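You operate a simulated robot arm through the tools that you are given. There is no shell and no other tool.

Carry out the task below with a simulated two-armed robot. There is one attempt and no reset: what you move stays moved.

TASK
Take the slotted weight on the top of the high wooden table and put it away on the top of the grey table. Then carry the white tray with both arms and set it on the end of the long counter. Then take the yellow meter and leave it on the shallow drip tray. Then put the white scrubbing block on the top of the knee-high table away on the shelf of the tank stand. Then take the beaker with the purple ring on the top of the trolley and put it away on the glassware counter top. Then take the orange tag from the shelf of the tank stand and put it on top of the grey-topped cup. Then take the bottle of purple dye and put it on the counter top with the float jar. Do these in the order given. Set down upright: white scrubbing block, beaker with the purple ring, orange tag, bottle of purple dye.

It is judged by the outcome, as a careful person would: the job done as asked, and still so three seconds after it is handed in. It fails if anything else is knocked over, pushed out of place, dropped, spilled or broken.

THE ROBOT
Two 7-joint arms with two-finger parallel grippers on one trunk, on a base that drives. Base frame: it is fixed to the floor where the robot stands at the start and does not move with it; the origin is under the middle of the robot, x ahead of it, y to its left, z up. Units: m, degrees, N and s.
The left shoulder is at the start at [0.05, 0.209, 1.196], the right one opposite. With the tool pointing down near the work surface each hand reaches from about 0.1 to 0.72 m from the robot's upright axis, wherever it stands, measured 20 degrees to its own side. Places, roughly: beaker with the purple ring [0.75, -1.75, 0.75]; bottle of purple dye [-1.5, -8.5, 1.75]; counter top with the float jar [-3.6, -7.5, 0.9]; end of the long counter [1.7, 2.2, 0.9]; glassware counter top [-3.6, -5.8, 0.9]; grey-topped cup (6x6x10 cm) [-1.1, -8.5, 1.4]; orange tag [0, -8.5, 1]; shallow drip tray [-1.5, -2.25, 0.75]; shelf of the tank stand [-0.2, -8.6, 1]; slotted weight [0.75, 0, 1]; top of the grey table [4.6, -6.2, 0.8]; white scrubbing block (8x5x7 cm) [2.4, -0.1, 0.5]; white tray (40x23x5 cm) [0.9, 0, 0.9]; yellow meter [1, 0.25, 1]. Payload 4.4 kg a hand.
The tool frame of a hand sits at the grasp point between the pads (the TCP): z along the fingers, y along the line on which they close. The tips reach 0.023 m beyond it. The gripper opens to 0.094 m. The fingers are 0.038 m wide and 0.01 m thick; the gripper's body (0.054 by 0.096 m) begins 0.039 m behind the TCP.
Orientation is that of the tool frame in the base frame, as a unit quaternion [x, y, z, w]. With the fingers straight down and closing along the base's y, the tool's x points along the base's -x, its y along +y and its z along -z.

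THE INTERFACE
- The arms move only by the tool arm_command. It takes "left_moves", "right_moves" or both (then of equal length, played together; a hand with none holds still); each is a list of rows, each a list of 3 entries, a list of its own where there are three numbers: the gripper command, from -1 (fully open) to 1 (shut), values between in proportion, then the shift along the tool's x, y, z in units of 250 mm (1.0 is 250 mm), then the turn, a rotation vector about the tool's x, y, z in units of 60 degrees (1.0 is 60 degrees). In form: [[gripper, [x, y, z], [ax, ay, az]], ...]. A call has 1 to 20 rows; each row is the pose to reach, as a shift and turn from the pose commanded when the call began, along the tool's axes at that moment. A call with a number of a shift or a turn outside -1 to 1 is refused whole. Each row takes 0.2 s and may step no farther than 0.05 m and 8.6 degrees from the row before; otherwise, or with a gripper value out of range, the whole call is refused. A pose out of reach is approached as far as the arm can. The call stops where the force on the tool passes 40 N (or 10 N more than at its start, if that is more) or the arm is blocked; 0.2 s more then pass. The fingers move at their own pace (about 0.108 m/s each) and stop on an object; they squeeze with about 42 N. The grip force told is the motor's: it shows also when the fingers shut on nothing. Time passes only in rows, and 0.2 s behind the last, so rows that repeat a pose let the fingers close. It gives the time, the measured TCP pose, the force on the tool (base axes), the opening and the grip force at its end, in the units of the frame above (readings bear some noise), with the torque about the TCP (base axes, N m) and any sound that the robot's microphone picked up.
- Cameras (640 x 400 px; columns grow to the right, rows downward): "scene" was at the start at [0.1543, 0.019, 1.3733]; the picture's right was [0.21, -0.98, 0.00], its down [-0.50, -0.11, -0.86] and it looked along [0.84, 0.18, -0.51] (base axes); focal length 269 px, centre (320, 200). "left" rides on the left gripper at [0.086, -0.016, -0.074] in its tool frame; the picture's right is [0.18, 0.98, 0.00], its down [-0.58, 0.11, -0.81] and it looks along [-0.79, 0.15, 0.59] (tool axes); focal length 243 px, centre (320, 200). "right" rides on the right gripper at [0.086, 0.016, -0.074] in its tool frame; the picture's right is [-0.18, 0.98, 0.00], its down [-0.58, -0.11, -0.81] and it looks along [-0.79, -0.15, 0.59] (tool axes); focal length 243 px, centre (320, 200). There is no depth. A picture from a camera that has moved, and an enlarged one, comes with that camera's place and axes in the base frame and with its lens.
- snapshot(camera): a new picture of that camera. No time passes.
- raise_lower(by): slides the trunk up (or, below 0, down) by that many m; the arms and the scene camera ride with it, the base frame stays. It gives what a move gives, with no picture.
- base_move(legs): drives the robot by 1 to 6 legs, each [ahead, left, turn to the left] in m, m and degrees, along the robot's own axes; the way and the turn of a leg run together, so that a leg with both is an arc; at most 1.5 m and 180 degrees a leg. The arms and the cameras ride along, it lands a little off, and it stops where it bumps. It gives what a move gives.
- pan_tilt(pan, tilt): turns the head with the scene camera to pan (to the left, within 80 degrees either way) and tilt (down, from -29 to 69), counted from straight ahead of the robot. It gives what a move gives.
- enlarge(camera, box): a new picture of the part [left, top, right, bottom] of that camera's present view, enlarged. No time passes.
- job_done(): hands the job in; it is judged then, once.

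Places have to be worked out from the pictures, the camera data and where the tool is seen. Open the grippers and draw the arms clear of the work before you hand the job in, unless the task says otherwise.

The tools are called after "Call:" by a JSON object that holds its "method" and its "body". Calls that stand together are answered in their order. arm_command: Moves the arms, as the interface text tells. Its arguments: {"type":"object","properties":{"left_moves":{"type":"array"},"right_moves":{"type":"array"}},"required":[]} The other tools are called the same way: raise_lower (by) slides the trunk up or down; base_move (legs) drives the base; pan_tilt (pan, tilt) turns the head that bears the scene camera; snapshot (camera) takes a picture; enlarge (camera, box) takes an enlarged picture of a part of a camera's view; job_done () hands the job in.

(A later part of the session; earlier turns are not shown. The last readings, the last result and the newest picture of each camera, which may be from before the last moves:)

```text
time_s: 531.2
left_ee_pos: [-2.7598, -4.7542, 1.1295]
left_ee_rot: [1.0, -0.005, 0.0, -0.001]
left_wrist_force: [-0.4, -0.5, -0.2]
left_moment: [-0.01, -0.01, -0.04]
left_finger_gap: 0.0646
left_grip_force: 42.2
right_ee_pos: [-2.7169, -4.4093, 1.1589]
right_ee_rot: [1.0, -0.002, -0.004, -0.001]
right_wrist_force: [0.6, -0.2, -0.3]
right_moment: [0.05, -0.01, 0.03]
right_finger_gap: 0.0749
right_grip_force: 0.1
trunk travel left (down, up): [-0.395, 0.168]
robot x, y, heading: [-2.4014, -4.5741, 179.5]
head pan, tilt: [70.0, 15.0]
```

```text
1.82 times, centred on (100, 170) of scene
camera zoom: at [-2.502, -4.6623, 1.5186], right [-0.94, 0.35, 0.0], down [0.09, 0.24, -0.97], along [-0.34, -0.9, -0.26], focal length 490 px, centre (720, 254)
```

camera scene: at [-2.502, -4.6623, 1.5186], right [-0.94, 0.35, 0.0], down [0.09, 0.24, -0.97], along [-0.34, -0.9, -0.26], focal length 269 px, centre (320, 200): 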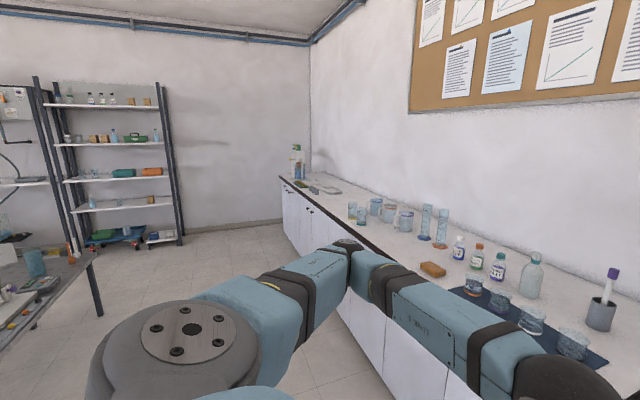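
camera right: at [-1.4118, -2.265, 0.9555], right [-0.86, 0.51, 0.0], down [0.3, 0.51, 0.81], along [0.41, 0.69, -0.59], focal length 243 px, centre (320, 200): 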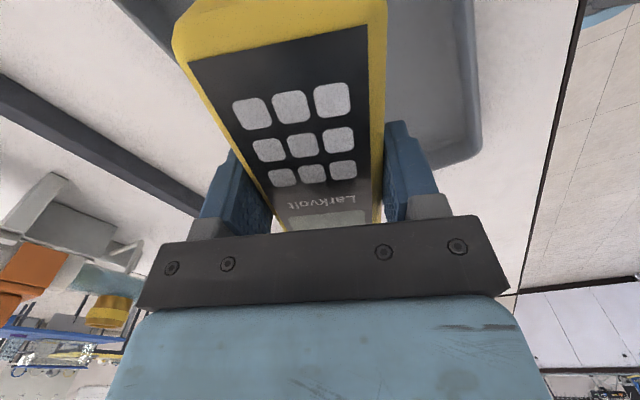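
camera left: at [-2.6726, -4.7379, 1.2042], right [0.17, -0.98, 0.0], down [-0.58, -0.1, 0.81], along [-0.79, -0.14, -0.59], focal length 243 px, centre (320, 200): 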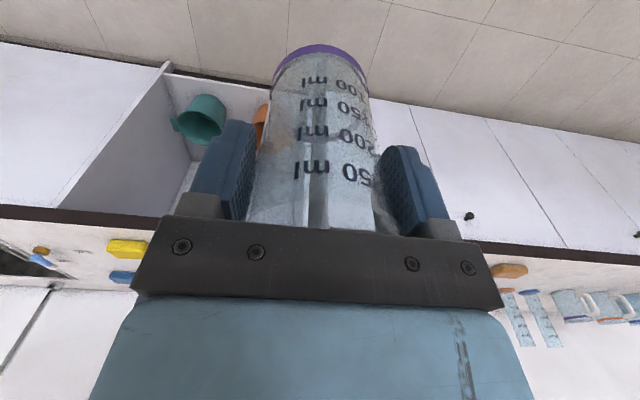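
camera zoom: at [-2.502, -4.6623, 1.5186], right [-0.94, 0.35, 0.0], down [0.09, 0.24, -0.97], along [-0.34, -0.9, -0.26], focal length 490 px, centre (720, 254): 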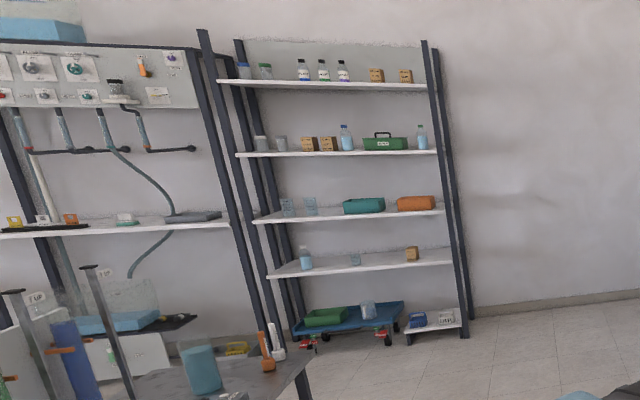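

The glassware stands in a colour-ordered row: yellow- and teal-ring beakers at about [-3.355, -6.27] and [-3.355, -6.14], so a free spot for the purple-ring beaker is at about [-3.38, -5.97]. I strafe left toward it.

Call:
{"method": "base_move", "body": {"legs": [[0.1, 0.65, 0.5], [0.1, 0.63, 0]]}}

Call:
{"method": "pan_tilt", "body": {"pan": 0, "tilt": 35}}

Call:
{"method": "snapshot", "body": {"camera": "scene"}}

```text
time_s: 542.9
left_ee_pos: [-2.968, -6.0313, 1.1278]
left_ee_rot: [1.0, -0.005, 0.0, -0.001]
left_wrist_force: [0.4, 0.1, -0.6]
left_moment: [-0.01, 0.0, 0.0]
left_finger_gap: 0.0642
left_grip_force: 41.9
right_ee_pos: [-2.9248, -5.6876, 1.1587]
right_ee_rot: [1.0, -0.002, -0.003, -0.001]
right_wrist_force: [-1.5, -0.5, -0.1]
right_moment: [-0.03, -0.03, 0.01]
right_finger_gap: 0.0749
right_grip_force: 0.0
trunk travel left (down, up): [-0.395, 0.168]
robot x, y, heading: [-2.6081, -5.8586, 179.6]
head pan, tilt: [70.0, 15.0]
```

```text
time_s: 544.3
left_ee_pos: [-2.9672, -6.0312, 1.1277]
left_ee_rot: [1.0, -0.005, 0.0, -0.001]
left_wrist_force: [0.7, -0.7, -0.3]
left_moment: [0.02, -0.02, -0.03]
left_finger_gap: 0.0642
left_grip_force: 42.0
right_ee_pos: [-2.9238, -5.6878, 1.1585]
right_ee_rot: [1.0, -0.002, -0.003, 0.0]
right_wrist_force: [0.3, -0.3, 0.0]
right_moment: [-0.03, 0.0, 0.03]
right_finger_gap: 0.0753
right_grip_force: 0.0
trunk travel left (down, up): [-0.395, 0.168]
robot x, y, heading: [-2.6109, -5.8554, 179.5]
head pan, tilt: [0.0, 35.0]
```

```text
taken
camera scene: at [-2.7643, -5.8521, 1.4867], right [0.01, 1.0, 0.0], down [0.57, -0.01, -0.82], along [-0.82, 0.01, -0.57], focal length 269 px, centre (320, 200)
```

scene: 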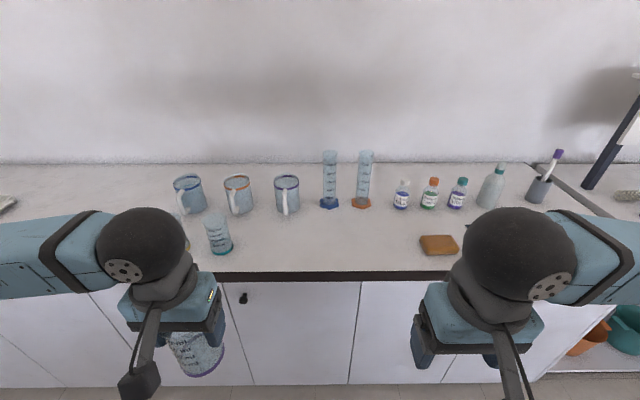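

The slot right of the teal beaker is free. I move 0.18 m forward.

Call:
{"method": "base_move", "body": {"legs": [[0.18, 0, 0.4]]}}

Call:
{"method": "pan_tilt", "body": {"pan": 0, "tilt": 45}}

Call:
{"method": "snapshot", "body": {"camera": "scene"}}

Call:
{"method": "snapshot", "body": {"camera": "left"}}

```text
time_s: 545.8
left_ee_pos: [-3.1467, -6.0318, 1.128]
left_ee_rot: [1.0, -0.002, 0.0, -0.001]
left_wrist_force: [0.2, 0.0, -0.2]
left_moment: [0.03, 0.0, 0.02]
left_finger_gap: 0.0639
left_grip_force: 42.0
right_ee_pos: [-3.1047, -5.6882, 1.1582]
right_ee_rot: [1.0, 0.001, -0.003, 0.0]
right_wrist_force: [-0.6, -1.6, 0.4]
right_moment: [0.02, 0.03, 0.01]
right_finger_gap: 0.0753
right_grip_force: 0.1
trunk travel left (down, up): [-0.395, 0.168]
robot x, y, heading: [-2.7877, -5.8548, 179.8]
head pan, tilt: [0.0, 35.0]
```

```text
time_s: 546.5
left_ee_pos: [-3.1472, -6.0333, 1.128]
left_ee_rot: [1.0, -0.002, 0.0, -0.002]
left_wrist_force: [0.2, 0.0, -1.4]
left_moment: [-0.02, -0.02, -0.01]
left_finger_gap: 0.0642
left_grip_force: 42.5
right_ee_pos: [-3.1046, -5.6872, 1.1586]
right_ee_rot: [1.0, 0.001, -0.004, 0.0]
right_wrist_force: [0.0, -0.2, -0.7]
right_moment: [0.01, -0.01, -0.01]
right_finger_gap: 0.0752
right_grip_force: 0.0
trunk travel left (down, up): [-0.395, 0.168]
robot x, y, heading: [-2.7874, -5.8512, 179.8]
head pan, tilt: [0.0, 45.0]
```

```text
taken
camera scene: at [-2.9382, -5.8516, 1.4718], right [0.0, 1.0, 0.0], down [0.71, 0.0, -0.71], along [-0.71, 0.0, -0.71], focal length 269 px, centre (320, 200)
```

scene: 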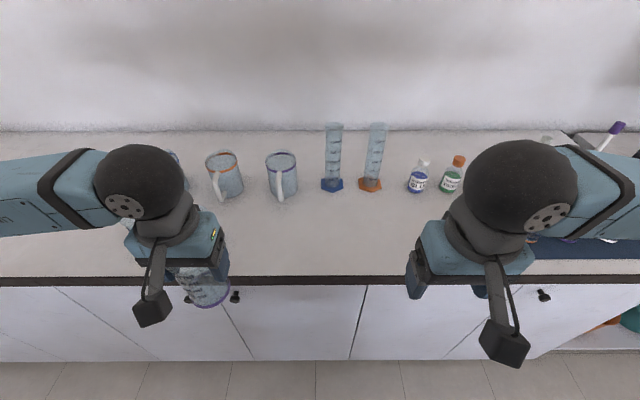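

```text
taken
camera left: at [-3.0595, -6.0161, 1.2042], right [0.18, -0.98, 0.0], down [-0.58, -0.11, 0.81], along [-0.79, -0.14, -0.59], focal length 243 px, centre (320, 200)
```

left: 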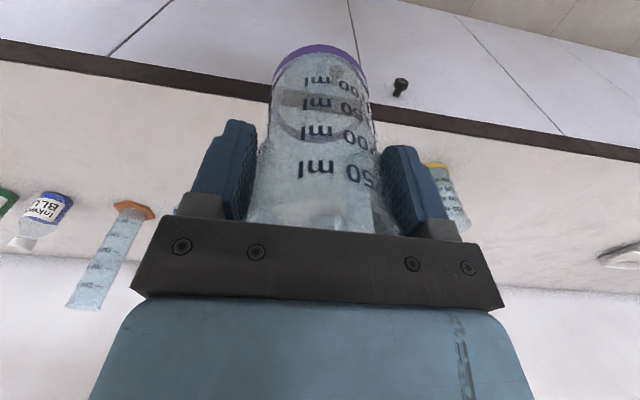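

I move the beaker right a little, then forward over the free slot at [-3.375, -5.97].

Call:
{"method": "arm_command", "body": {"left_moves": [[1, [0, -0.124, 0], [0, 0, 0]], [1, [0, -0.248, 0], [0, 0, 0]], [1, [-0.18, -0.248, 0], [0, 0, 0]], [1, [-0.36, -0.248, 0], [0, 0, 0]], [1, [-0.54, -0.248, 0], [0, 0, 0]], [1, [-0.73, -0.248, 0], [0, 0, 0]], [1, [-0.912, -0.248, 0], [0, 0, 0]], [1, [-0.912, -0.248, 0], [0, 0, 0]]]}}

Call:
{"method": "snapshot", "body": {"camera": "scene"}}

Call:
{"method": "snapshot", "body": {"camera": "left"}}

```text
time_s: 548.3
left_ee_pos: [-3.3746, -5.9702, 1.1278]
left_ee_rot: [1.0, -0.003, 0.0, -0.002]
left_wrist_force: [0.0, -0.2, -0.6]
left_moment: [0.01, 0.01, 0.04]
left_finger_gap: 0.0638
left_grip_force: 41.7
right_ee_pos: [-3.1057, -5.6879, 1.16]
right_ee_rot: [1.0, 0.0, -0.004, 0.0]
right_wrist_force: [0.1, -0.1, -0.6]
right_moment: [-0.03, -0.01, -0.03]
right_finger_gap: 0.0753
right_grip_force: 0.0
trunk travel left (down, up): [-0.395, 0.168]
robot x, y, heading: [-2.7885, -5.8539, 179.8]
head pan, tilt: [0.0, 45.0]
```

```text
taken
camera scene: at [-2.9374, -5.852, 1.4719], right [0.0, 1.0, 0.0], down [0.71, 0.0, -0.71], along [-0.71, 0.0, -0.71], focal length 269 px, centre (320, 200)
```

scene: 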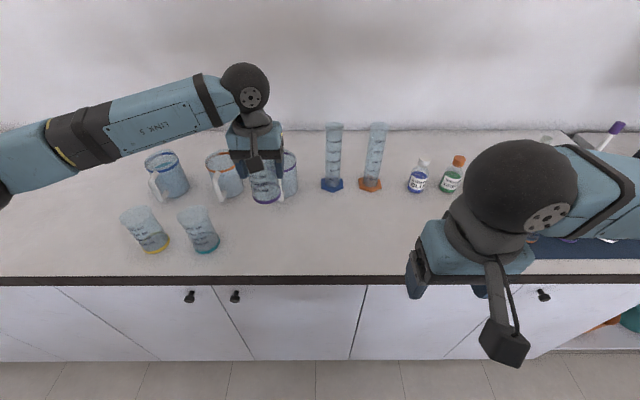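

```text
taken
camera left: at [-3.2873, -5.9539, 1.2051], right [0.18, -0.98, 0.0], down [-0.58, -0.11, 0.81], along [-0.79, -0.14, -0.59], focal length 243 px, centre (320, 200)
```

left: 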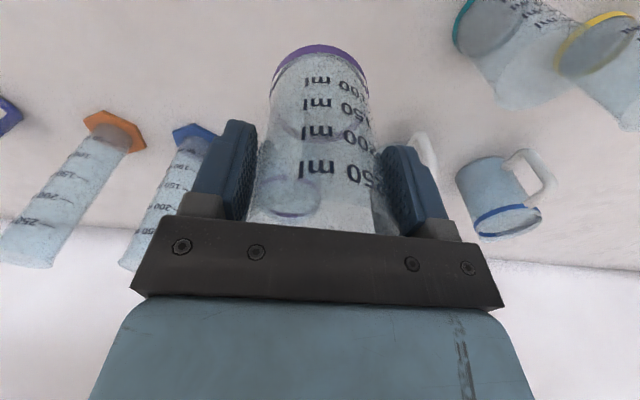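

Right above the slot with clear neighbours. I lower to about 1.02.

Call:
{"method": "arm_command", "body": {"left_moves": [[1, [0, 0, 0.14], [0, 0, 0]], [1, [0, 0, 0.28], [0, 0, 0]], [1, [0, 0, 0.38], [0, 0, 0]], [1, [0, 0, 0.42], [0, 0, 0]], [1, [0, 0, 0.42], [0, 0, 0]]]}}

Call:
{"method": "snapshot", "body": {"camera": "scene"}}

Call:
{"method": "snapshot", "body": {"camera": "left"}}

```text
time_s: 549.5
left_ee_pos: [-3.3745, -5.9698, 1.023]
left_ee_rot: [1.0, -0.003, 0.0, -0.001]
left_wrist_force: [0.2, 0.3, -0.4]
left_moment: [-0.02, -0.03, -0.02]
left_finger_gap: 0.0639
left_grip_force: 41.9
right_ee_pos: [-3.1044, -5.687, 1.1588]
right_ee_rot: [1.0, 0.001, -0.004, 0.0]
right_wrist_force: [-1.0, -0.9, -0.5]
right_moment: [-0.03, -0.02, -0.01]
right_finger_gap: 0.0751
right_grip_force: 0.2
trunk travel left (down, up): [-0.395, 0.168]
robot x, y, heading: [-2.7858, -5.8514, 179.7]
head pan, tilt: [0.0, 45.0]
```

```text
taken
camera scene: at [-2.9381, -5.8515, 1.4718], right [0.0, 1.0, 0.0], down [0.71, 0.0, -0.71], along [-0.71, 0.0, -0.71], focal length 269 px, centre (320, 200)
```

scene: 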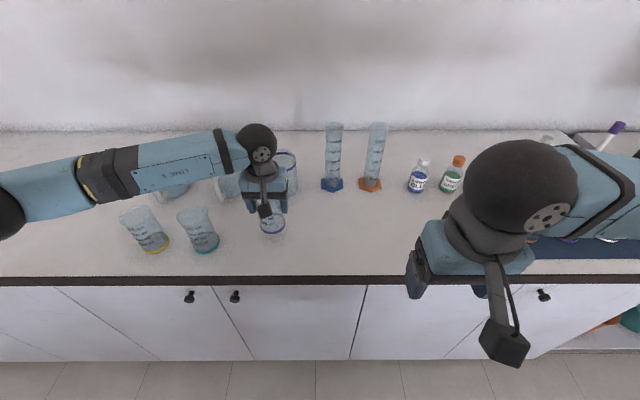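

```text
taken
camera left: at [-3.2872, -5.9532, 1.0993], right [0.18, -0.98, 0.0], down [-0.58, -0.11, 0.81], along [-0.79, -0.14, -0.59], focal length 243 px, centre (320, 200)
```

left: 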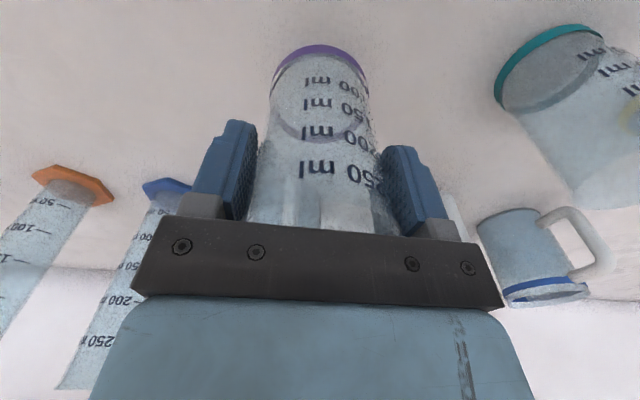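

Clear. I lower in small steps to contact.

Call:
{"method": "arm_command", "body": {"left_moves": [[1, [0, 0, 0.016], [0, 0, 0]], [1, [0, 0, 0.032], [0, 0, 0]], [1, [0, 0, 0.048], [0, 0, 0]], [1, [0, 0, 0.06], [0, 0, 0]], [1, [0, 0, 0.06], [0, 0, 0]]]}}

Call:
{"method": "arm_command", "body": {"left_moves": [[1, [0, 0, 0.008], [0, 0, 0]], [1, [0, 0, 0.016], [0, 0, 0]], [1, [0, 0, 0.016], [0, 0, 0]]]}}

Call:
{"method": "arm_command", "body": {"left_moves": [[1, [0, 0, 0.008], [0, 0, 0]], [1, [0, 0, 0.016], [0, 0, 0]], [1, [0, 0, 0.016], [0, 0, 0]]]}}

```text
time_s: 550.7
left_ee_pos: [-3.3737, -5.97, 1.0092]
left_ee_rot: [1.0, -0.002, 0.0, 0.0]
left_wrist_force: [-0.1, 0.4, -0.3]
left_moment: [0.01, -0.03, 0.03]
left_finger_gap: 0.0637
left_grip_force: 42.3
right_ee_pos: [-3.105, -5.6869, 1.1583]
right_ee_rot: [1.0, 0.001, -0.003, 0.001]
right_wrist_force: [-0.3, -0.4, 0.0]
right_moment: [-0.01, 0.0, 0.02]
right_finger_gap: 0.0753
right_grip_force: 0.0
trunk travel left (down, up): [-0.395, 0.168]
robot x, y, heading: [-2.7896, -5.852, 179.8]
head pan, tilt: [0.0, 45.0]
```

```text
time_s: 551.5
left_ee_pos: [-3.3746, -5.9694, 1.0037]
left_ee_rot: [1.0, -0.002, 0.0, -0.001]
left_wrist_force: [-0.4, -0.4, -0.3]
left_moment: [0.03, 0.0, 0.0]
left_finger_gap: 0.0633
left_grip_force: 42.1
right_ee_pos: [-3.1048, -5.6869, 1.1588]
right_ee_rot: [1.0, 0.001, -0.004, 0.0]
right_wrist_force: [-0.4, 0.2, 0.4]
right_moment: [-0.01, -0.01, -0.02]
right_finger_gap: 0.0752
right_grip_force: 0.1
trunk travel left (down, up): [-0.395, 0.168]
robot x, y, heading: [-2.7906, -5.8524, 179.7]
head pan, tilt: [0.0, 45.0]
```

```text
time_s: 552.3
left_ee_pos: [-3.3742, -5.9689, 1.0001]
left_ee_rot: [1.0, -0.002, 0.0, -0.001]
left_wrist_force: [-0.7, 0.0, 0.0]
left_moment: [-0.01, -0.03, 0.01]
left_finger_gap: 0.0632
left_grip_force: 42.3
right_ee_pos: [-3.1053, -5.6871, 1.1596]
right_ee_rot: [1.0, 0.001, -0.003, -0.001]
right_wrist_force: [0.0, 0.5, -0.4]
right_moment: [0.0, 0.0, 0.01]
right_finger_gap: 0.0752
right_grip_force: 0.0
trunk travel left (down, up): [-0.395, 0.168]
robot x, y, heading: [-2.7911, -5.8537, 179.5]
head pan, tilt: [0.0, 45.0]
```

Nearly there; I continue in 2 mm steps, watching the force.

Call:
{"method": "arm_command", "body": {"left_moves": [[1, [0, 0, 0.008], [0, 0, 0]], [1, [0, 0, 0.016], [0, 0, 0]], [1, [0, 0, 0.016], [0, 0, 0]]]}}

Call:
{"method": "arm_command", "body": {"left_moves": [[1, [0, 0, 0.008], [0, 0, 0]], [1, [0, 0, 0.012], [0, 0, 0]], [1, [0, 0, 0.012], [0, 0, 0]]]}}

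Call:
{"method": "snapshot", "body": {"camera": "left"}}

Call:
{"method": "enlarge", "body": {"camera": "scene", "box": [110, 110, 350, 270]}}

```text
time_s: 553.1
left_ee_pos: [-3.3752, -5.9693, 0.9965]
left_ee_rot: [1.0, -0.003, 0.0, -0.002]
left_wrist_force: [-0.5, 0.1, -0.8]
left_moment: [0.01, 0.02, -0.01]
left_finger_gap: 0.0632
left_grip_force: 42.1
right_ee_pos: [-3.105, -5.6875, 1.1598]
right_ee_rot: [1.0, 0.001, -0.003, 0.0]
right_wrist_force: [0.0, 0.3, 0.5]
right_moment: [0.0, -0.01, 0.03]
right_finger_gap: 0.0751
right_grip_force: 0.1
trunk travel left (down, up): [-0.395, 0.168]
robot x, y, heading: [-2.7869, -5.8526, 179.7]
head pan, tilt: [0.0, 45.0]
```

```text
time_s: 553.9
left_ee_pos: [-3.3742, -5.9689, 0.9942]
left_ee_rot: [1.0, -0.002, 0.0, -0.001]
left_wrist_force: [0.0, -0.3, -0.7]
left_moment: [-0.03, -0.01, 0.03]
left_finger_gap: 0.0632
left_grip_force: 42.1
right_ee_pos: [-3.1047, -5.6865, 1.1592]
right_ee_rot: [1.0, 0.001, -0.004, 0.001]
right_wrist_force: [-0.7, 0.3, -0.3]
right_moment: [0.01, 0.01, 0.04]
right_finger_gap: 0.0751
right_grip_force: 0.0
trunk travel left (down, up): [-0.395, 0.168]
robot x, y, heading: [-2.784, -5.8526, 179.6]
head pan, tilt: [0.0, 45.0]
```

```text
taken
camera left: at [-3.2871, -5.9525, 1.0696], right [0.18, -0.98, 0.0], down [-0.58, -0.11, 0.81], along [-0.79, -0.14, -0.59], focal length 243 px, centre (320, 200)
```

left: 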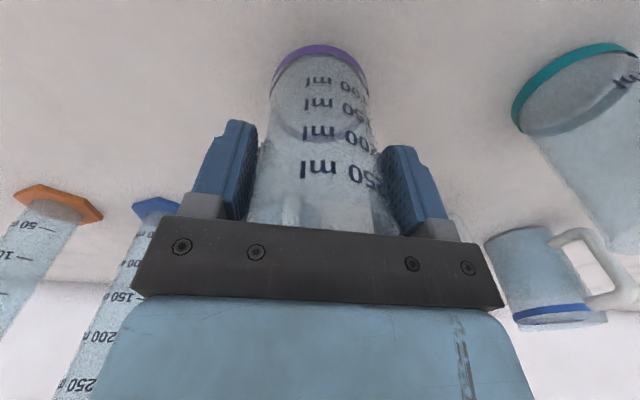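

```text
2.50 times, centred on (230, 190) of scene
camera zoom: at [-2.9381, -5.8516, 1.4718], right [0.0, 1.0, 0.0], down [0.71, 0.0, -0.71], along [-0.71, 0.0, -0.71], focal length 674 px, centre (545, 225)
```

zoom: 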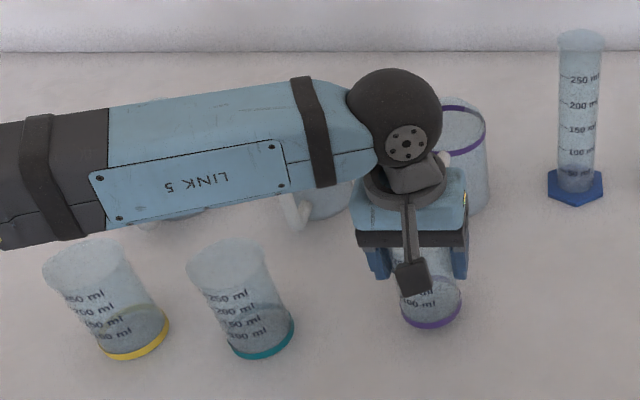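

Geometry suggests the base is still ~2 cm above the counter. I continue lowering in 3 mm steps.

Call:
{"method": "arm_command", "body": {"left_moves": [[1, [0, 0, 0.012], [0, 0, 0]], [1, [0, 0, 0.024], [0, 0, 0]], [1, [0, 0, 0.036], [0, 0, 0]], [1, [0, 0, 0.036], [0, 0, 0]]]}}

Call:
{"method": "arm_command", "body": {"left_moves": [[1, [0, 0, 0.008], [0, 0, 0]], [1, [0, 0, 0.016], [0, 0, 0]], [1, [0, 0, 0.016], [0, 0, 0]]]}}

Call:
{"method": "arm_command", "body": {"left_moves": [[1, [0, 0, 0.008], [0, 0, 0]], [1, [0, 0, 0.016], [0, 0, 0]], [1, [0, 0, 0.016], [0, 0, 0]]]}}

Call:
{"method": "snapshot", "body": {"camera": "left"}}

```text
time_s: 554.9
left_ee_pos: [-3.3746, -5.9684, 0.984]
left_ee_rot: [1.0, -0.002, 0.0, -0.001]
left_wrist_force: [0.0, -0.2, 0.6]
left_moment: [-0.01, 0.01, -0.04]
left_finger_gap: 0.0632
left_grip_force: 42.2
right_ee_pos: [-3.1047, -5.6888, 1.1582]
right_ee_rot: [1.0, 0.0, -0.004, 0.001]
right_wrist_force: [0.3, -0.7, 0.8]
right_moment: [0.03, 0.02, -0.01]
right_finger_gap: 0.0753
right_grip_force: 0.0
trunk travel left (down, up): [-0.395, 0.168]
robot x, y, heading: [-2.7892, -5.8545, 179.9]
head pan, tilt: [0.0, 45.0]
```

```text
time_s: 555.7
left_ee_pos: [-3.3743, -5.9681, 0.9799]
left_ee_rot: [1.0, -0.003, -0.001, 0.0]
left_wrist_force: [-1.2, -1.2, 5.2]
left_moment: [-0.28, 0.12, 0.03]
left_finger_gap: 0.063
left_grip_force: 41.8
right_ee_pos: [-3.1056, -5.6875, 1.1588]
right_ee_rot: [1.0, 0.001, -0.004, 0.0]
right_wrist_force: [0.0, -0.2, 0.0]
right_moment: [0.0, 0.0, -0.01]
right_finger_gap: 0.0752
right_grip_force: 0.0
trunk travel left (down, up): [-0.395, 0.168]
robot x, y, heading: [-2.7878, -5.8518, 179.5]
head pan, tilt: [0.0, 45.0]
```

```text
time_s: 556.5
left_ee_pos: [-3.374, -5.9678, 0.9795]
left_ee_rot: [1.0, -0.003, -0.004, -0.002]
left_wrist_force: [-1.8, 0.4, 30.8]
left_moment: [0.03, 0.09, 0.31]
left_finger_gap: 0.0631
left_grip_force: 42.1
right_ee_pos: [-3.1033, -5.6859, 1.1608]
right_ee_rot: [1.0, 0.001, -0.005, 0.0]
right_wrist_force: [0.1, -0.5, -0.1]
right_moment: [0.0, -0.03, -0.01]
right_finger_gap: 0.0752
right_grip_force: 0.1
trunk travel left (down, up): [-0.395, 0.168]
robot x, y, heading: [-2.7836, -5.8538, 179.9]
head pan, tilt: [0.0, 45.0]
```

```text
taken
camera left: at [-3.2857, -5.9516, 1.0554], right [0.18, -0.98, -0.01], down [-0.58, -0.11, 0.81], along [-0.8, -0.14, -0.59], focal length 243 px, centre (320, 200)
```

left: 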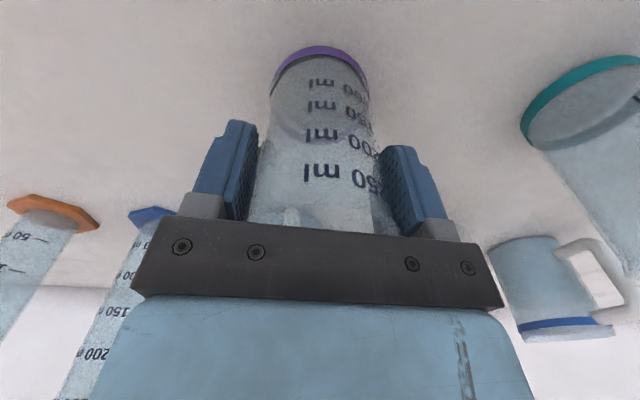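

Contact at 0.980. I ease up 3 mm, open the fingers fully, and rise straight up.

Call:
{"method": "arm_command", "body": {"left_moves": [[1, [0, 0, -0.013], [0, 0, 0]], [0.1, [0, 0, -0.013], [0, 0, 0]], [-1, [0, 0, -0.013], [0, 0, 0]], [-1, [0, 0, -0.013], [0, 0, 0]], [-1, [0, 0, -0.013], [0, 0, 0]], [-1, [0, 0, -0.08], [0, 0, 0]], [-1, [0, 0, -0.2], [0, 0, 0]], [-1, [0, 0, -0.36], [0, 0, 0]], [-1, [0, 0, -0.54], [0, 0, 0]], [-1, [0, 0, -0.72], [0, 0, 0]]]}}

Call:
{"method": "snapshot", "body": {"camera": "scene"}}

Call:
{"method": "snapshot", "body": {"camera": "left"}}

```text
time_s: 558.7
left_ee_pos: [-3.374, -5.9689, 1.1567]
left_ee_rot: [1.0, -0.003, -0.001, -0.001]
left_wrist_force: [0.9, -1.0, -0.3]
left_moment: [-0.02, 0.01, -0.02]
left_finger_gap: 0.0942
left_grip_force: 0.0
right_ee_pos: [-3.1047, -5.687, 1.1589]
right_ee_rot: [1.0, 0.001, -0.003, 0.0]
right_wrist_force: [-0.2, 0.2, 0.7]
right_moment: [0.03, 0.02, 0.01]
right_finger_gap: 0.0754
right_grip_force: 0.0
trunk travel left (down, up): [-0.395, 0.168]
robot x, y, heading: [-2.7893, -5.854, 179.4]
head pan, tilt: [0.0, 45.0]
```

```text
taken
camera scene: at [-2.9374, -5.8511, 1.4718], right [0.0, 1.0, 0.0], down [0.71, 0.0, -0.71], along [-0.71, 0.0, -0.71], focal length 269 px, centre (320, 200)
```

scene: 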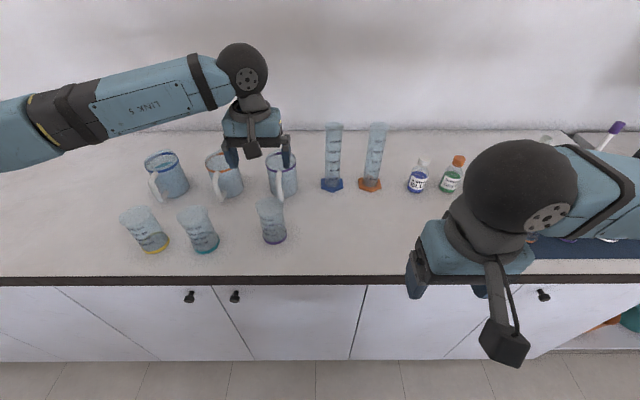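

```text
taken
camera left: at [-3.2865, -5.9524, 1.2325], right [0.18, -0.98, 0.0], down [-0.58, -0.11, 0.81], along [-0.79, -0.14, -0.59], focal length 243 px, centre (320, 200)
```

left: 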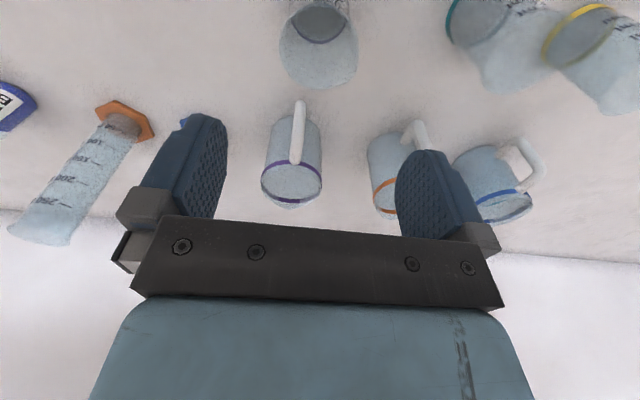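

The beaker stands upright in line with the others. I retract the left hand.

Call:
{"method": "arm_command", "body": {"left_moves": [[-0.6, [0.16, 0.03, 0], [0, 0, 0]], [-0.6, [0.33, 0.07, 0], [0, 0, 0]], [-0.6, [0.5, 0.11, 0], [0, 0, 0]], [-0.6, [0.67, 0.15, 0], [0, 0, 0]], [-0.6, [0.83, 0.2, 0], [0, 0, 0]], [-0.6, [0.936, 0.244, 0], [0, 0, 0]]]}}

Call:
{"method": "snapshot", "body": {"camera": "scene"}}

```text
time_s: 560.1
left_ee_pos: [-3.1392, -6.0337, 1.1562]
left_ee_rot: [1.0, -0.003, -0.001, -0.001]
left_wrist_force: [0.2, 0.1, 0.5]
left_moment: [0.0, 0.04, -0.01]
left_finger_gap: 0.0752
left_grip_force: 0.0
right_ee_pos: [-3.1049, -5.688, 1.1591]
right_ee_rot: [1.0, 0.001, -0.004, -0.001]
right_wrist_force: [0.6, 0.0, 0.1]
right_moment: [0.0, -0.01, -0.02]
right_finger_gap: 0.075
right_grip_force: 0.1
trunk travel left (down, up): [-0.395, 0.168]
robot x, y, heading: [-2.7858, -5.8533, 179.5]
head pan, tilt: [0.0, 45.0]
```

```text
taken
camera scene: at [-2.9374, -5.8521, 1.4719], right [0.0, 1.0, 0.0], down [0.71, 0.0, -0.71], along [-0.71, 0.0, -0.71], focal length 269 px, centre (320, 200)
```

scene: 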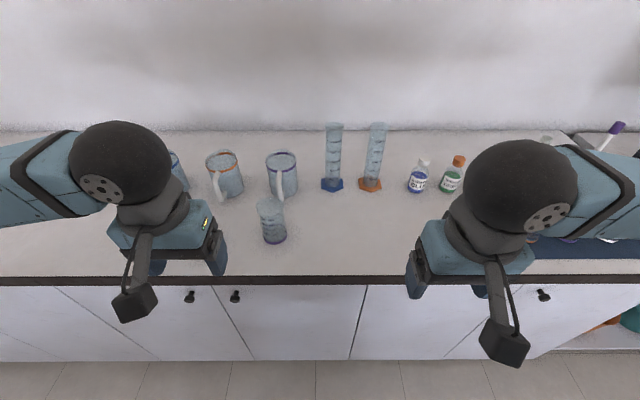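

Hands are clear. I back away from the counter and turn south, then look along the rack wall.

Call:
{"method": "base_move", "body": {"legs": [[-0.4, 0, 0], [0, 0, 90.5], [0.9, 0, 0]]}}

Call:
{"method": "pan_tilt", "body": {"pan": 35, "tilt": 15}}

Call:
{"method": "snapshot", "body": {"camera": "scene"}}

Call:
{"method": "pan_tilt", "body": {"pan": 70, "tilt": 25}}

Call:
{"method": "snapshot", "body": {"camera": "scene"}}

```text
time_s: 570.8
left_ee_pos: [-2.2116, -7.1114, 1.1572]
left_ee_rot: [0.708, 0.706, -0.001, 0.0]
left_wrist_force: [-1.1, 0.0, 0.3]
left_moment: [0.02, 0.04, 0.0]
left_finger_gap: 0.0753
left_grip_force: 0.1
right_ee_pos: [-2.556, -7.0773, 1.1584]
right_ee_rot: [0.705, 0.709, -0.003, 0.002]
right_wrist_force: [0.2, 0.5, 0.3]
right_moment: [0.01, 0.03, -0.03]
right_finger_gap: 0.0754
right_grip_force: 0.1
trunk travel left (down, up): [-0.395, 0.168]
robot x, y, heading: [-2.3866, -6.7619, -90.3]
head pan, tilt: [0.0, 45.0]
```

```text
time_s: 571.8
left_ee_pos: [-2.2106, -7.1116, 1.1576]
left_ee_rot: [0.708, 0.706, 0.0, 0.0]
left_wrist_force: [-0.4, 0.3, -0.1]
left_moment: [-0.01, 0.03, 0.0]
left_finger_gap: 0.075
left_grip_force: 0.1
right_ee_pos: [-2.5551, -7.0789, 1.1585]
right_ee_rot: [0.705, 0.709, -0.002, 0.002]
right_wrist_force: [-1.2, 0.3, 0.3]
right_moment: [0.03, -0.01, 0.0]
right_finger_gap: 0.075
right_grip_force: 0.0
trunk travel left (down, up): [-0.395, 0.168]
robot x, y, heading: [-2.3929, -6.7587, -90.1]
head pan, tilt: [35.0, 15.0]
```

```text
taken
camera scene: at [-2.34, -6.9046, 1.5186], right [-0.82, -0.57, 0.0], down [-0.15, 0.21, -0.97], along [0.55, -0.79, -0.26], focal length 269 px, centre (320, 200)
```

scene: 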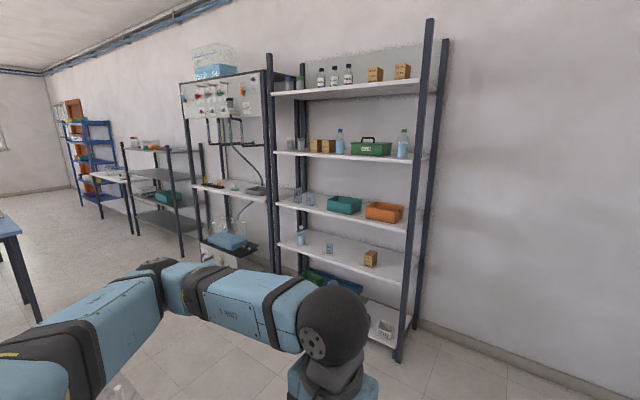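

```text
time_s: 572.8
left_ee_pos: [-2.2115, -7.1115, 1.1564]
left_ee_rot: [0.708, 0.706, -0.001, 0.0]
left_wrist_force: [0.0, -0.2, -1.1]
left_moment: [0.03, 0.0, 0.0]
left_finger_gap: 0.0753
left_grip_force: 0.0
right_ee_pos: [-2.5567, -7.0779, 1.1594]
right_ee_rot: [0.705, 0.709, -0.003, 0.003]
right_wrist_force: [0.1, -0.4, 0.1]
right_moment: [0.0, 0.02, 0.01]
right_finger_gap: 0.0751
right_grip_force: 0.1
trunk travel left (down, up): [-0.395, 0.168]
robot x, y, heading: [-2.3925, -6.7618, -89.9]
head pan, tilt: [70.0, 25.0]
```

```text
taken
camera scene: at [-2.3069, -6.8596, 1.5024], right [-0.34, -0.94, 0.0], down [-0.4, 0.15, -0.91], along [0.85, -0.31, -0.42], focal length 269 px, centre (320, 200)
```

scene: 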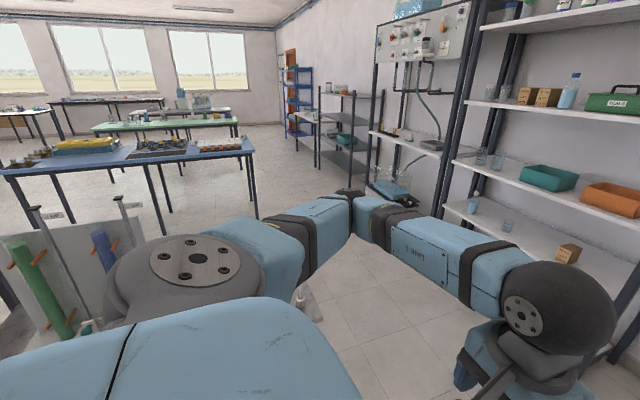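

There's something on a table close on my left; I look there before moving sideways.

Call:
{"method": "pan_tilt", "body": {"pan": 80, "tilt": 45}}

Call:
{"method": "snapshot", "body": {"camera": "scene"}}

Call:
{"method": "pan_tilt", "body": {"pan": 45, "tilt": 50}}

Call:
{"method": "snapshot", "body": {"camera": "scene"}}

```text
time_s: 573.7
left_ee_pos: [-2.2116, -7.1116, 1.1582]
left_ee_rot: [0.708, 0.706, -0.001, -0.001]
left_wrist_force: [-0.8, -0.2, -0.2]
left_moment: [-0.01, 0.03, -0.01]
left_finger_gap: 0.0753
left_grip_force: 0.0
right_ee_pos: [-2.5553, -7.0778, 1.1594]
right_ee_rot: [0.705, 0.709, -0.002, 0.003]
right_wrist_force: [-0.1, -0.3, 0.5]
right_moment: [-0.03, 0.0, 0.0]
right_finger_gap: 0.0752
right_grip_force: 0.1
trunk travel left (down, up): [-0.395, 0.168]
robot x, y, heading: [-2.394, -6.7588, -89.9]
head pan, tilt: [80.0, 45.0]
```

```text
taken
camera scene: at [-2.3134, -6.8422, 1.4719], right [-0.18, -0.98, 0.0], down [-0.7, 0.12, -0.71], along [0.7, -0.12, -0.71], focal length 269 px, centre (320, 200)
```

scene: 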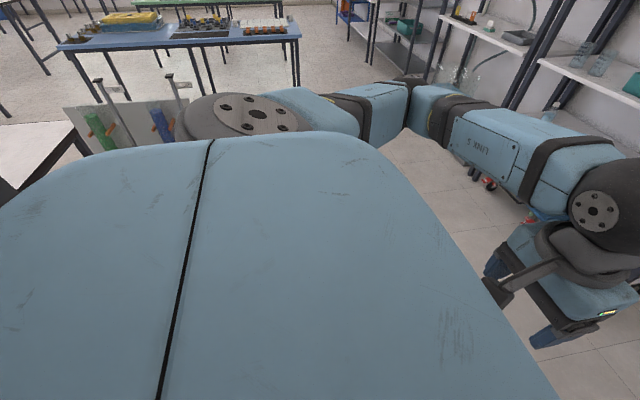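

```text
time_s: 574.7
left_ee_pos: [-2.2115, -7.1112, 1.1559]
left_ee_rot: [0.708, 0.706, 0.0, -0.002]
left_wrist_force: [-0.3, -0.3, -0.6]
left_moment: [-0.01, -0.02, 0.03]
left_finger_gap: 0.0753
left_grip_force: 0.0
right_ee_pos: [-2.5562, -7.0781, 1.1595]
right_ee_rot: [0.705, 0.71, -0.002, 0.003]
right_wrist_force: [0.3, -0.3, 0.3]
right_moment: [-0.01, 0.02, 0.01]
right_finger_gap: 0.0753
right_grip_force: 0.0
trunk travel left (down, up): [-0.395, 0.168]
robot x, y, heading: [-2.391, -6.7607, -89.9]
head pan, tilt: [45.0, 50.0]
```

```text
taken
camera scene: at [-2.339, -6.8824, 1.4649], right [-0.71, -0.71, 0.0], down [-0.54, 0.54, -0.64], along [0.45, -0.45, -0.77], focal length 269 px, centre (320, 200)
```

scene: 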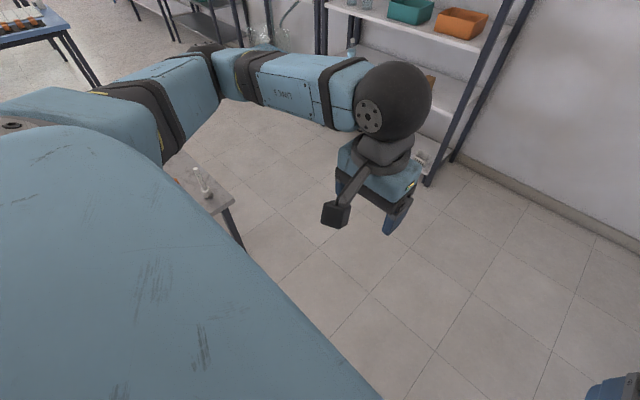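

A grey table with its south edge at about y≈-7.08 lies to my left, so I use the corridor in front of the racks: forward to y≈-7.58, then strafe east to x≈0.05.

Call:
{"method": "base_move", "body": {"legs": [[0.82, 0, 0], [0, 0.8, 0], [0, 0.8, 0], [0, 0.82, 0]]}}

Call:
{"method": "pan_tilt", "body": {"pan": 0, "tilt": 30}}

Call:
{"method": "snapshot", "body": {"camera": "scene"}}

```text
time_s: 600.1
left_ee_pos: [0.1826, -7.9566, 1.1574]
left_ee_rot: [0.715, 0.7, -0.001, 0.001]
left_wrist_force: [-0.3, -0.9, -0.3]
left_moment: [0.0, 0.03, 0.01]
left_finger_gap: 0.0752
left_grip_force: 0.0
right_ee_pos: [-0.1625, -7.9168, 1.1595]
right_ee_rot: [0.712, 0.702, -0.002, 0.002]
right_wrist_force: [-1.1, 0.1, 0.1]
right_moment: [-0.02, -0.05, -0.01]
right_finger_gap: 0.075
right_grip_force: 0.1
trunk travel left (down, up): [-0.395, 0.168]
robot x, y, heading: [0.0103, -7.6008, -91.2]
head pan, tilt: [45.0, 50.0]
```

```text
time_s: 601.2
left_ee_pos: [0.1826, -7.9564, 1.1569]
left_ee_rot: [0.715, 0.699, 0.0, -0.001]
left_wrist_force: [-0.5, 0.0, -1.2]
left_moment: [-0.02, 0.02, -0.03]
left_finger_gap: 0.0752
left_grip_force: 0.1
right_ee_pos: [-0.1618, -7.9162, 1.1588]
right_ee_rot: [0.712, 0.702, -0.002, 0.003]
right_wrist_force: [0.0, 0.0, -0.8]
right_moment: [0.01, 0.0, 0.03]
right_finger_gap: 0.0752
right_grip_force: 0.0
trunk travel left (down, up): [-0.395, 0.168]
robot x, y, heading: [0.0096, -7.6031, -91.0]
head pan, tilt: [0.0, 30.0]
```

```text
taken
camera scene: at [0.0034, -7.7596, 1.4944], right [-1.0, 0.02, 0.0], down [0.01, 0.5, -0.87], along [-0.02, -0.87, -0.5], focal length 269 px, centre (320, 200)
```

scene: 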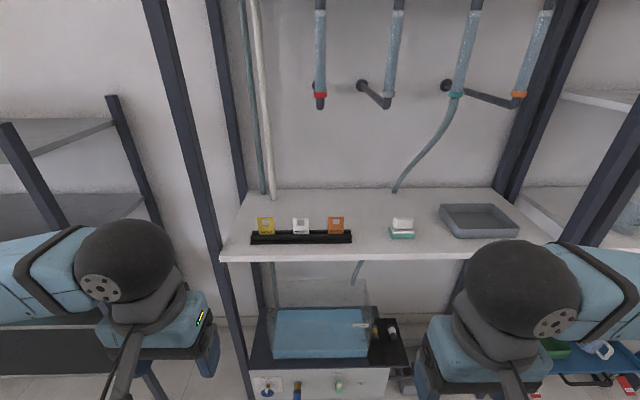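

The orange tag is the rightmost of the three. I pitch the right hand 45° forward (so it can later work under the rack shelf) while extending it 0.1 m.

Call:
{"method": "arm_command", "body": {"right_moves": [[-0.4, [-0.067, 0, 0], [0, -0.125, 0]], [-0.4, [-0.133, 0, 0], [0, -0.25, 0]], [-0.4, [-0.2, 0, 0], [0, -0.375, 0]], [-0.4, [-0.267, 0, 0], [0, -0.5, 0]], [-0.4, [-0.333, 0, 0], [0, -0.625, 0]], [-0.4, [-0.4, 0, 0], [0, -0.75, 0]], [-0.4, [-0.4, 0, 0], [0, -0.75, 0]]]}}

Call:
{"method": "snapshot", "body": {"camera": "scene"}}

Call:
{"method": "snapshot", "body": {"camera": "right"}}

```text
time_s: 602.8
left_ee_pos: [0.1812, -7.9565, 1.1566]
left_ee_rot: [0.714, 0.7, 0.0, -0.001]
left_wrist_force: [-0.3, -0.7, 0.3]
left_moment: [0.02, 0.0, -0.03]
left_finger_gap: 0.0754
left_grip_force: 0.1
right_ee_pos: [-0.1579, -8.0252, 1.1577]
right_ee_rot: [0.656, 0.648, -0.276, 0.271]
right_wrist_force: [-0.3, -0.7, 1.6]
right_moment: [-0.03, -0.01, -0.03]
right_finger_gap: 0.0659
right_grip_force: 0.0
right hand out of reach, approached as far as the arm can: row 1, 2, 3, 4, 5, 6, 7
trunk travel left (down, up): [-0.395, 0.168]
robot x, y, heading: [0.0105, -7.6008, -91.3]
head pan, tilt: [0.0, 30.0]
```

```text
taken
camera scene: at [0.0034, -7.7595, 1.4944], right [-1.0, 0.02, 0.0], down [0.01, 0.5, -0.87], along [-0.02, -0.87, -0.5], focal length 269 px, centre (320, 200)
```

scene: 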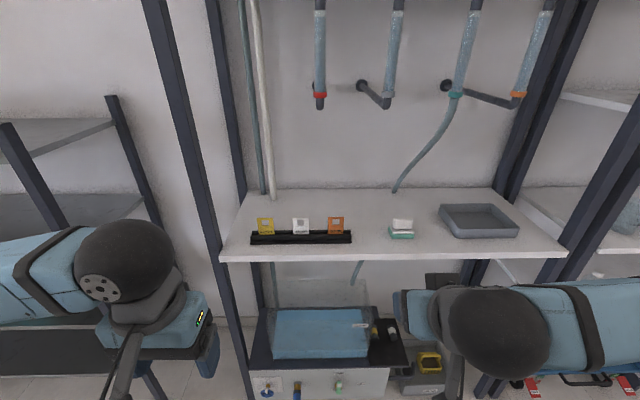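

```text
taken
camera right: at [-0.1413, -7.9116, 1.1493], right [0.98, -0.14, 0.13], down [-0.11, 0.17, 0.98], along [-0.16, -0.98, 0.15], focal length 243 px, centre (320, 200)
```

right: 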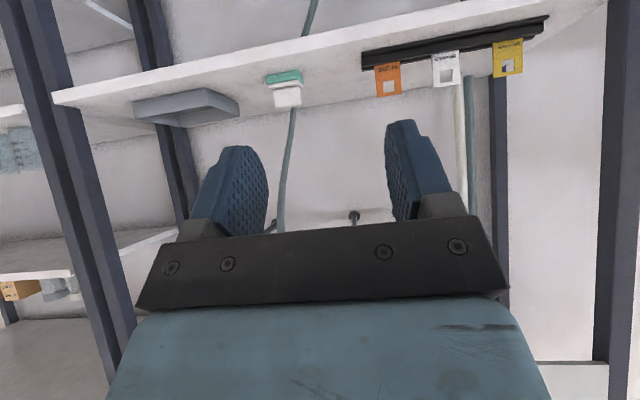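

The hand is pitched 45° and the wrist view shows the three tags. I move the base 0.2 m closer.

Call:
{"method": "base_move", "body": {"legs": [[0.2, 0, 1.0]]}}

Call:
{"method": "snapshot", "body": {"camera": "scene"}}

Call:
{"method": "snapshot", "body": {"camera": "right"}}

Call:
{"method": "enlarge", "body": {"camera": "scene", "box": [220, 190, 420, 310]}}

```text
time_s: 604.4
left_ee_pos: [0.1858, -8.1529, 1.1564]
left_ee_rot: [0.708, 0.706, -0.001, -0.001]
left_wrist_force: [-0.1, 0.3, -0.8]
left_moment: [-0.01, -0.03, 0.01]
left_finger_gap: 0.075
left_grip_force: 0.1
right_ee_pos: [-0.1524, -8.2282, 1.1577]
right_ee_rot: [0.65, 0.654, -0.272, 0.273]
right_wrist_force: [0.3, 0.8, 0.4]
right_moment: [-0.01, 0.01, -0.02]
right_finger_gap: 0.0659
right_grip_force: 0.0
trunk travel left (down, up): [-0.395, 0.168]
robot x, y, heading: [0.0038, -7.802, -90.1]
head pan, tilt: [0.0, 30.0]
```

```text
taken
camera scene: at [0.0039, -7.9606, 1.4944], right [-1.0, 0.0, 0.0], down [0.0, 0.5, -0.87], along [0.0, -0.87, -0.5], focal length 269 px, centre (320, 200)
```

scene: 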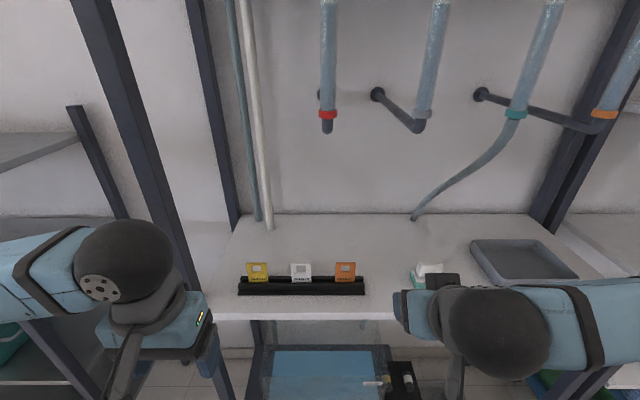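

```text
taken
camera right: at [-0.138, -8.115, 1.1494], right [0.98, -0.13, 0.13], down [-0.11, 0.16, 0.98], along [-0.14, -0.98, 0.15], focal length 243 px, centre (320, 200)
```

right: 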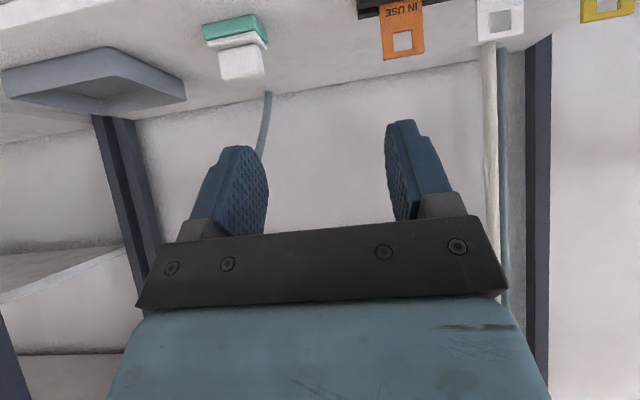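

```text
3.20 times, centred on (320, 250) of scene
camera zoom: at [0.0039, -7.9606, 1.4944], right [-1.0, 0.0, 0.0], down [0.0, 0.5, -0.87], along [0.0, -0.87, -0.5], focal length 862 px, centre (320, 40)
```

zoom: 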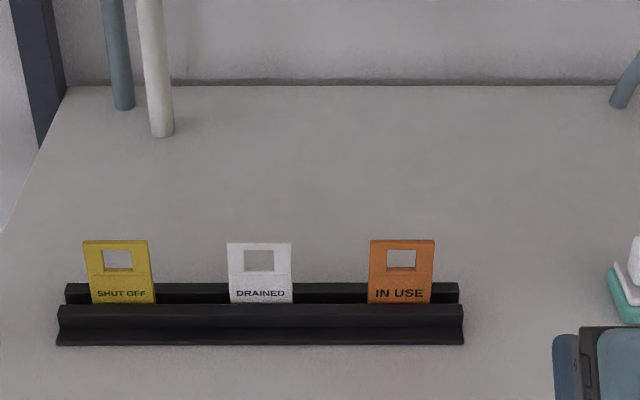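

The orange tag: top edge at [-0.0585, -8.451, 1.035], ~49 mm wide, rail lip at z≈0.982. I move the right hand to a point 0.14 m back along its 45° approach line.

Call:
{"method": "arm_command", "body": {"right_moves": [[-0.4, [-0.058, 0.093, 0.115], [0, 0, 0]], [-0.4, [-0.117, 0.186, 0.231], [0, 0, 0]], [-0.4, [-0.175, 0.279, 0.347], [0, 0, 0]], [-0.4, [-0.233, 0.372, 0.462], [0, 0, 0]], [-0.4, [-0.233, 0.372, 0.462], [0, 0, 0]]]}}

Call:
{"method": "snapshot", "body": {"camera": "right"}}

Call:
{"method": "snapshot", "body": {"camera": "scene"}}

```text
time_s: 605.6
left_ee_pos: [0.1851, -8.1539, 1.1575]
left_ee_rot: [0.709, 0.706, -0.001, 0.001]
left_wrist_force: [0.2, -0.3, 0.4]
left_moment: [-0.03, 0.0, 0.0]
left_finger_gap: 0.0754
left_grip_force: 0.0
right_ee_pos: [-0.0616, -8.3524, 1.1191]
right_ee_rot: [0.651, 0.654, -0.272, 0.273]
right_wrist_force: [-0.3, 0.7, -0.2]
right_moment: [0.0, -0.04, 0.05]
right_finger_gap: 0.0654
right_grip_force: 0.0
trunk travel left (down, up): [-0.395, 0.168]
robot x, y, heading: [0.0072, -7.8049, -89.9]
head pan, tilt: [0.0, 30.0]
```

```text
taken
camera right: at [-0.0454, -8.2378, 1.11], right [0.98, -0.13, 0.13], down [-0.11, 0.17, 0.98], along [-0.14, -0.98, 0.15], focal length 243 px, centre (320, 200)
```

right: 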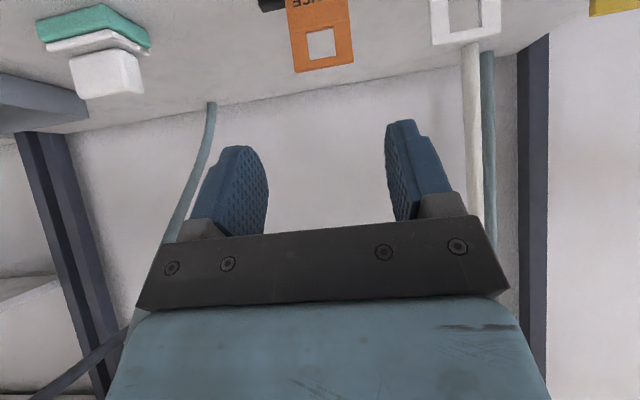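

```text
taken
camera scene: at [0.003, -7.9598, 1.4945], right [-1.0, 0.0, 0.0], down [0.0, 0.5, -0.87], along [0.0, -0.87, -0.5], focal length 269 px, centre (320, 200)
```

scene: 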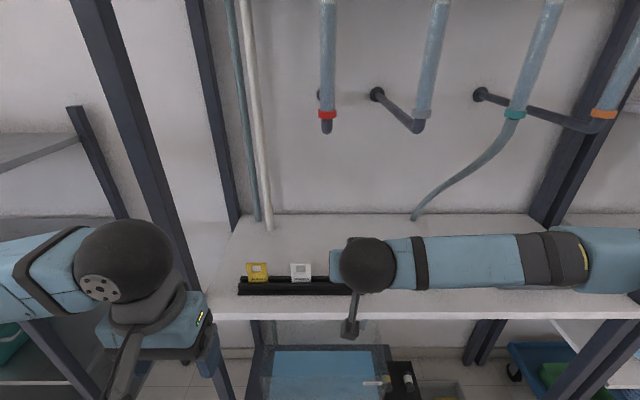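

Aligned with the tag. I advance along the 45° line so the fingers straddle it (stopping with the finger corners just above the rail).

Call:
{"method": "arm_command", "body": {"right_moves": [[-0.4, [0.004, 0.004, 0.14], [0, 0, 0]], [-0.4, [0.008, 0.008, 0.28], [0, 0, 0]], [-0.4, [0.011, 0.01, 0.42], [0, 0, 0]], [-0.4, [0.011, 0.01, 0.51], [0, 0, 0]], [-0.4, [0.011, 0.01, 0.555], [0, 0, 0]], [-0.4, [0.011, 0.01, 0.555], [0, 0, 0]]]}}

Call:
{"method": "snapshot", "body": {"camera": "right"}}

Call:
{"method": "enlarge", "body": {"camera": "scene", "box": [220, 220, 420, 340]}}

```text
time_s: 607.0
left_ee_pos: [0.1859, -8.154, 1.1555]
left_ee_rot: [0.709, 0.705, 0.0, 0.0]
left_wrist_force: [-0.4, -0.6, 0.0]
left_moment: [0.0, 0.02, 0.02]
left_finger_gap: 0.0753
left_grip_force: 0.1
right_ee_pos: [-0.0554, -8.4493, 1.0176]
right_ee_rot: [0.651, 0.654, -0.273, 0.273]
right_wrist_force: [-0.8, 0.5, 0.2]
right_moment: [0.01, -0.02, 0.03]
right_finger_gap: 0.0656
right_grip_force: 0.2
trunk travel left (down, up): [-0.395, 0.168]
robot x, y, heading: [0.0078, -7.8001, -90.0]
head pan, tilt: [0.0, 30.0]
```

```text
taken
camera right: at [-0.0415, -8.3348, 1.0096], right [0.98, -0.13, 0.13], down [-0.11, 0.16, 0.98], along [-0.14, -0.98, 0.15], focal length 243 px, centre (320, 200)
```

right: 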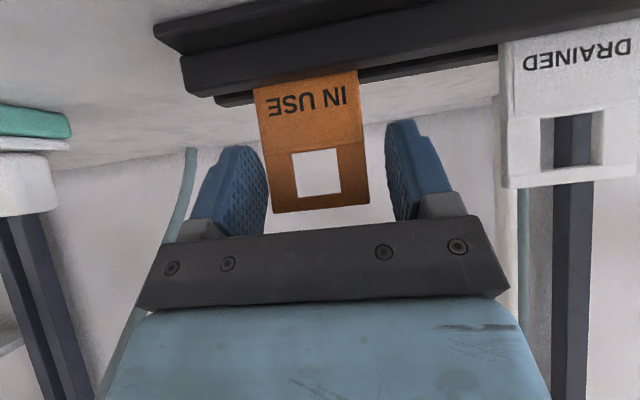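

```text
3.20 times, centred on (320, 280) of scene
camera zoom: at [0.0039, -7.9604, 1.4944], right [-1.0, 0.0, 0.0], down [0.0, 0.5, -0.87], along [0.0, -0.87, -0.5], focal length 862 px, centre (320, -56)
```

zoom: 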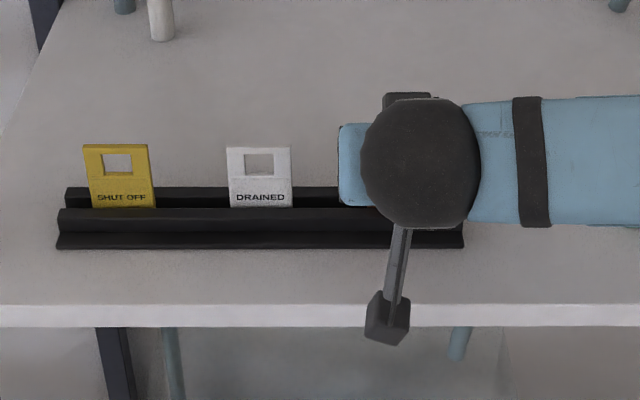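

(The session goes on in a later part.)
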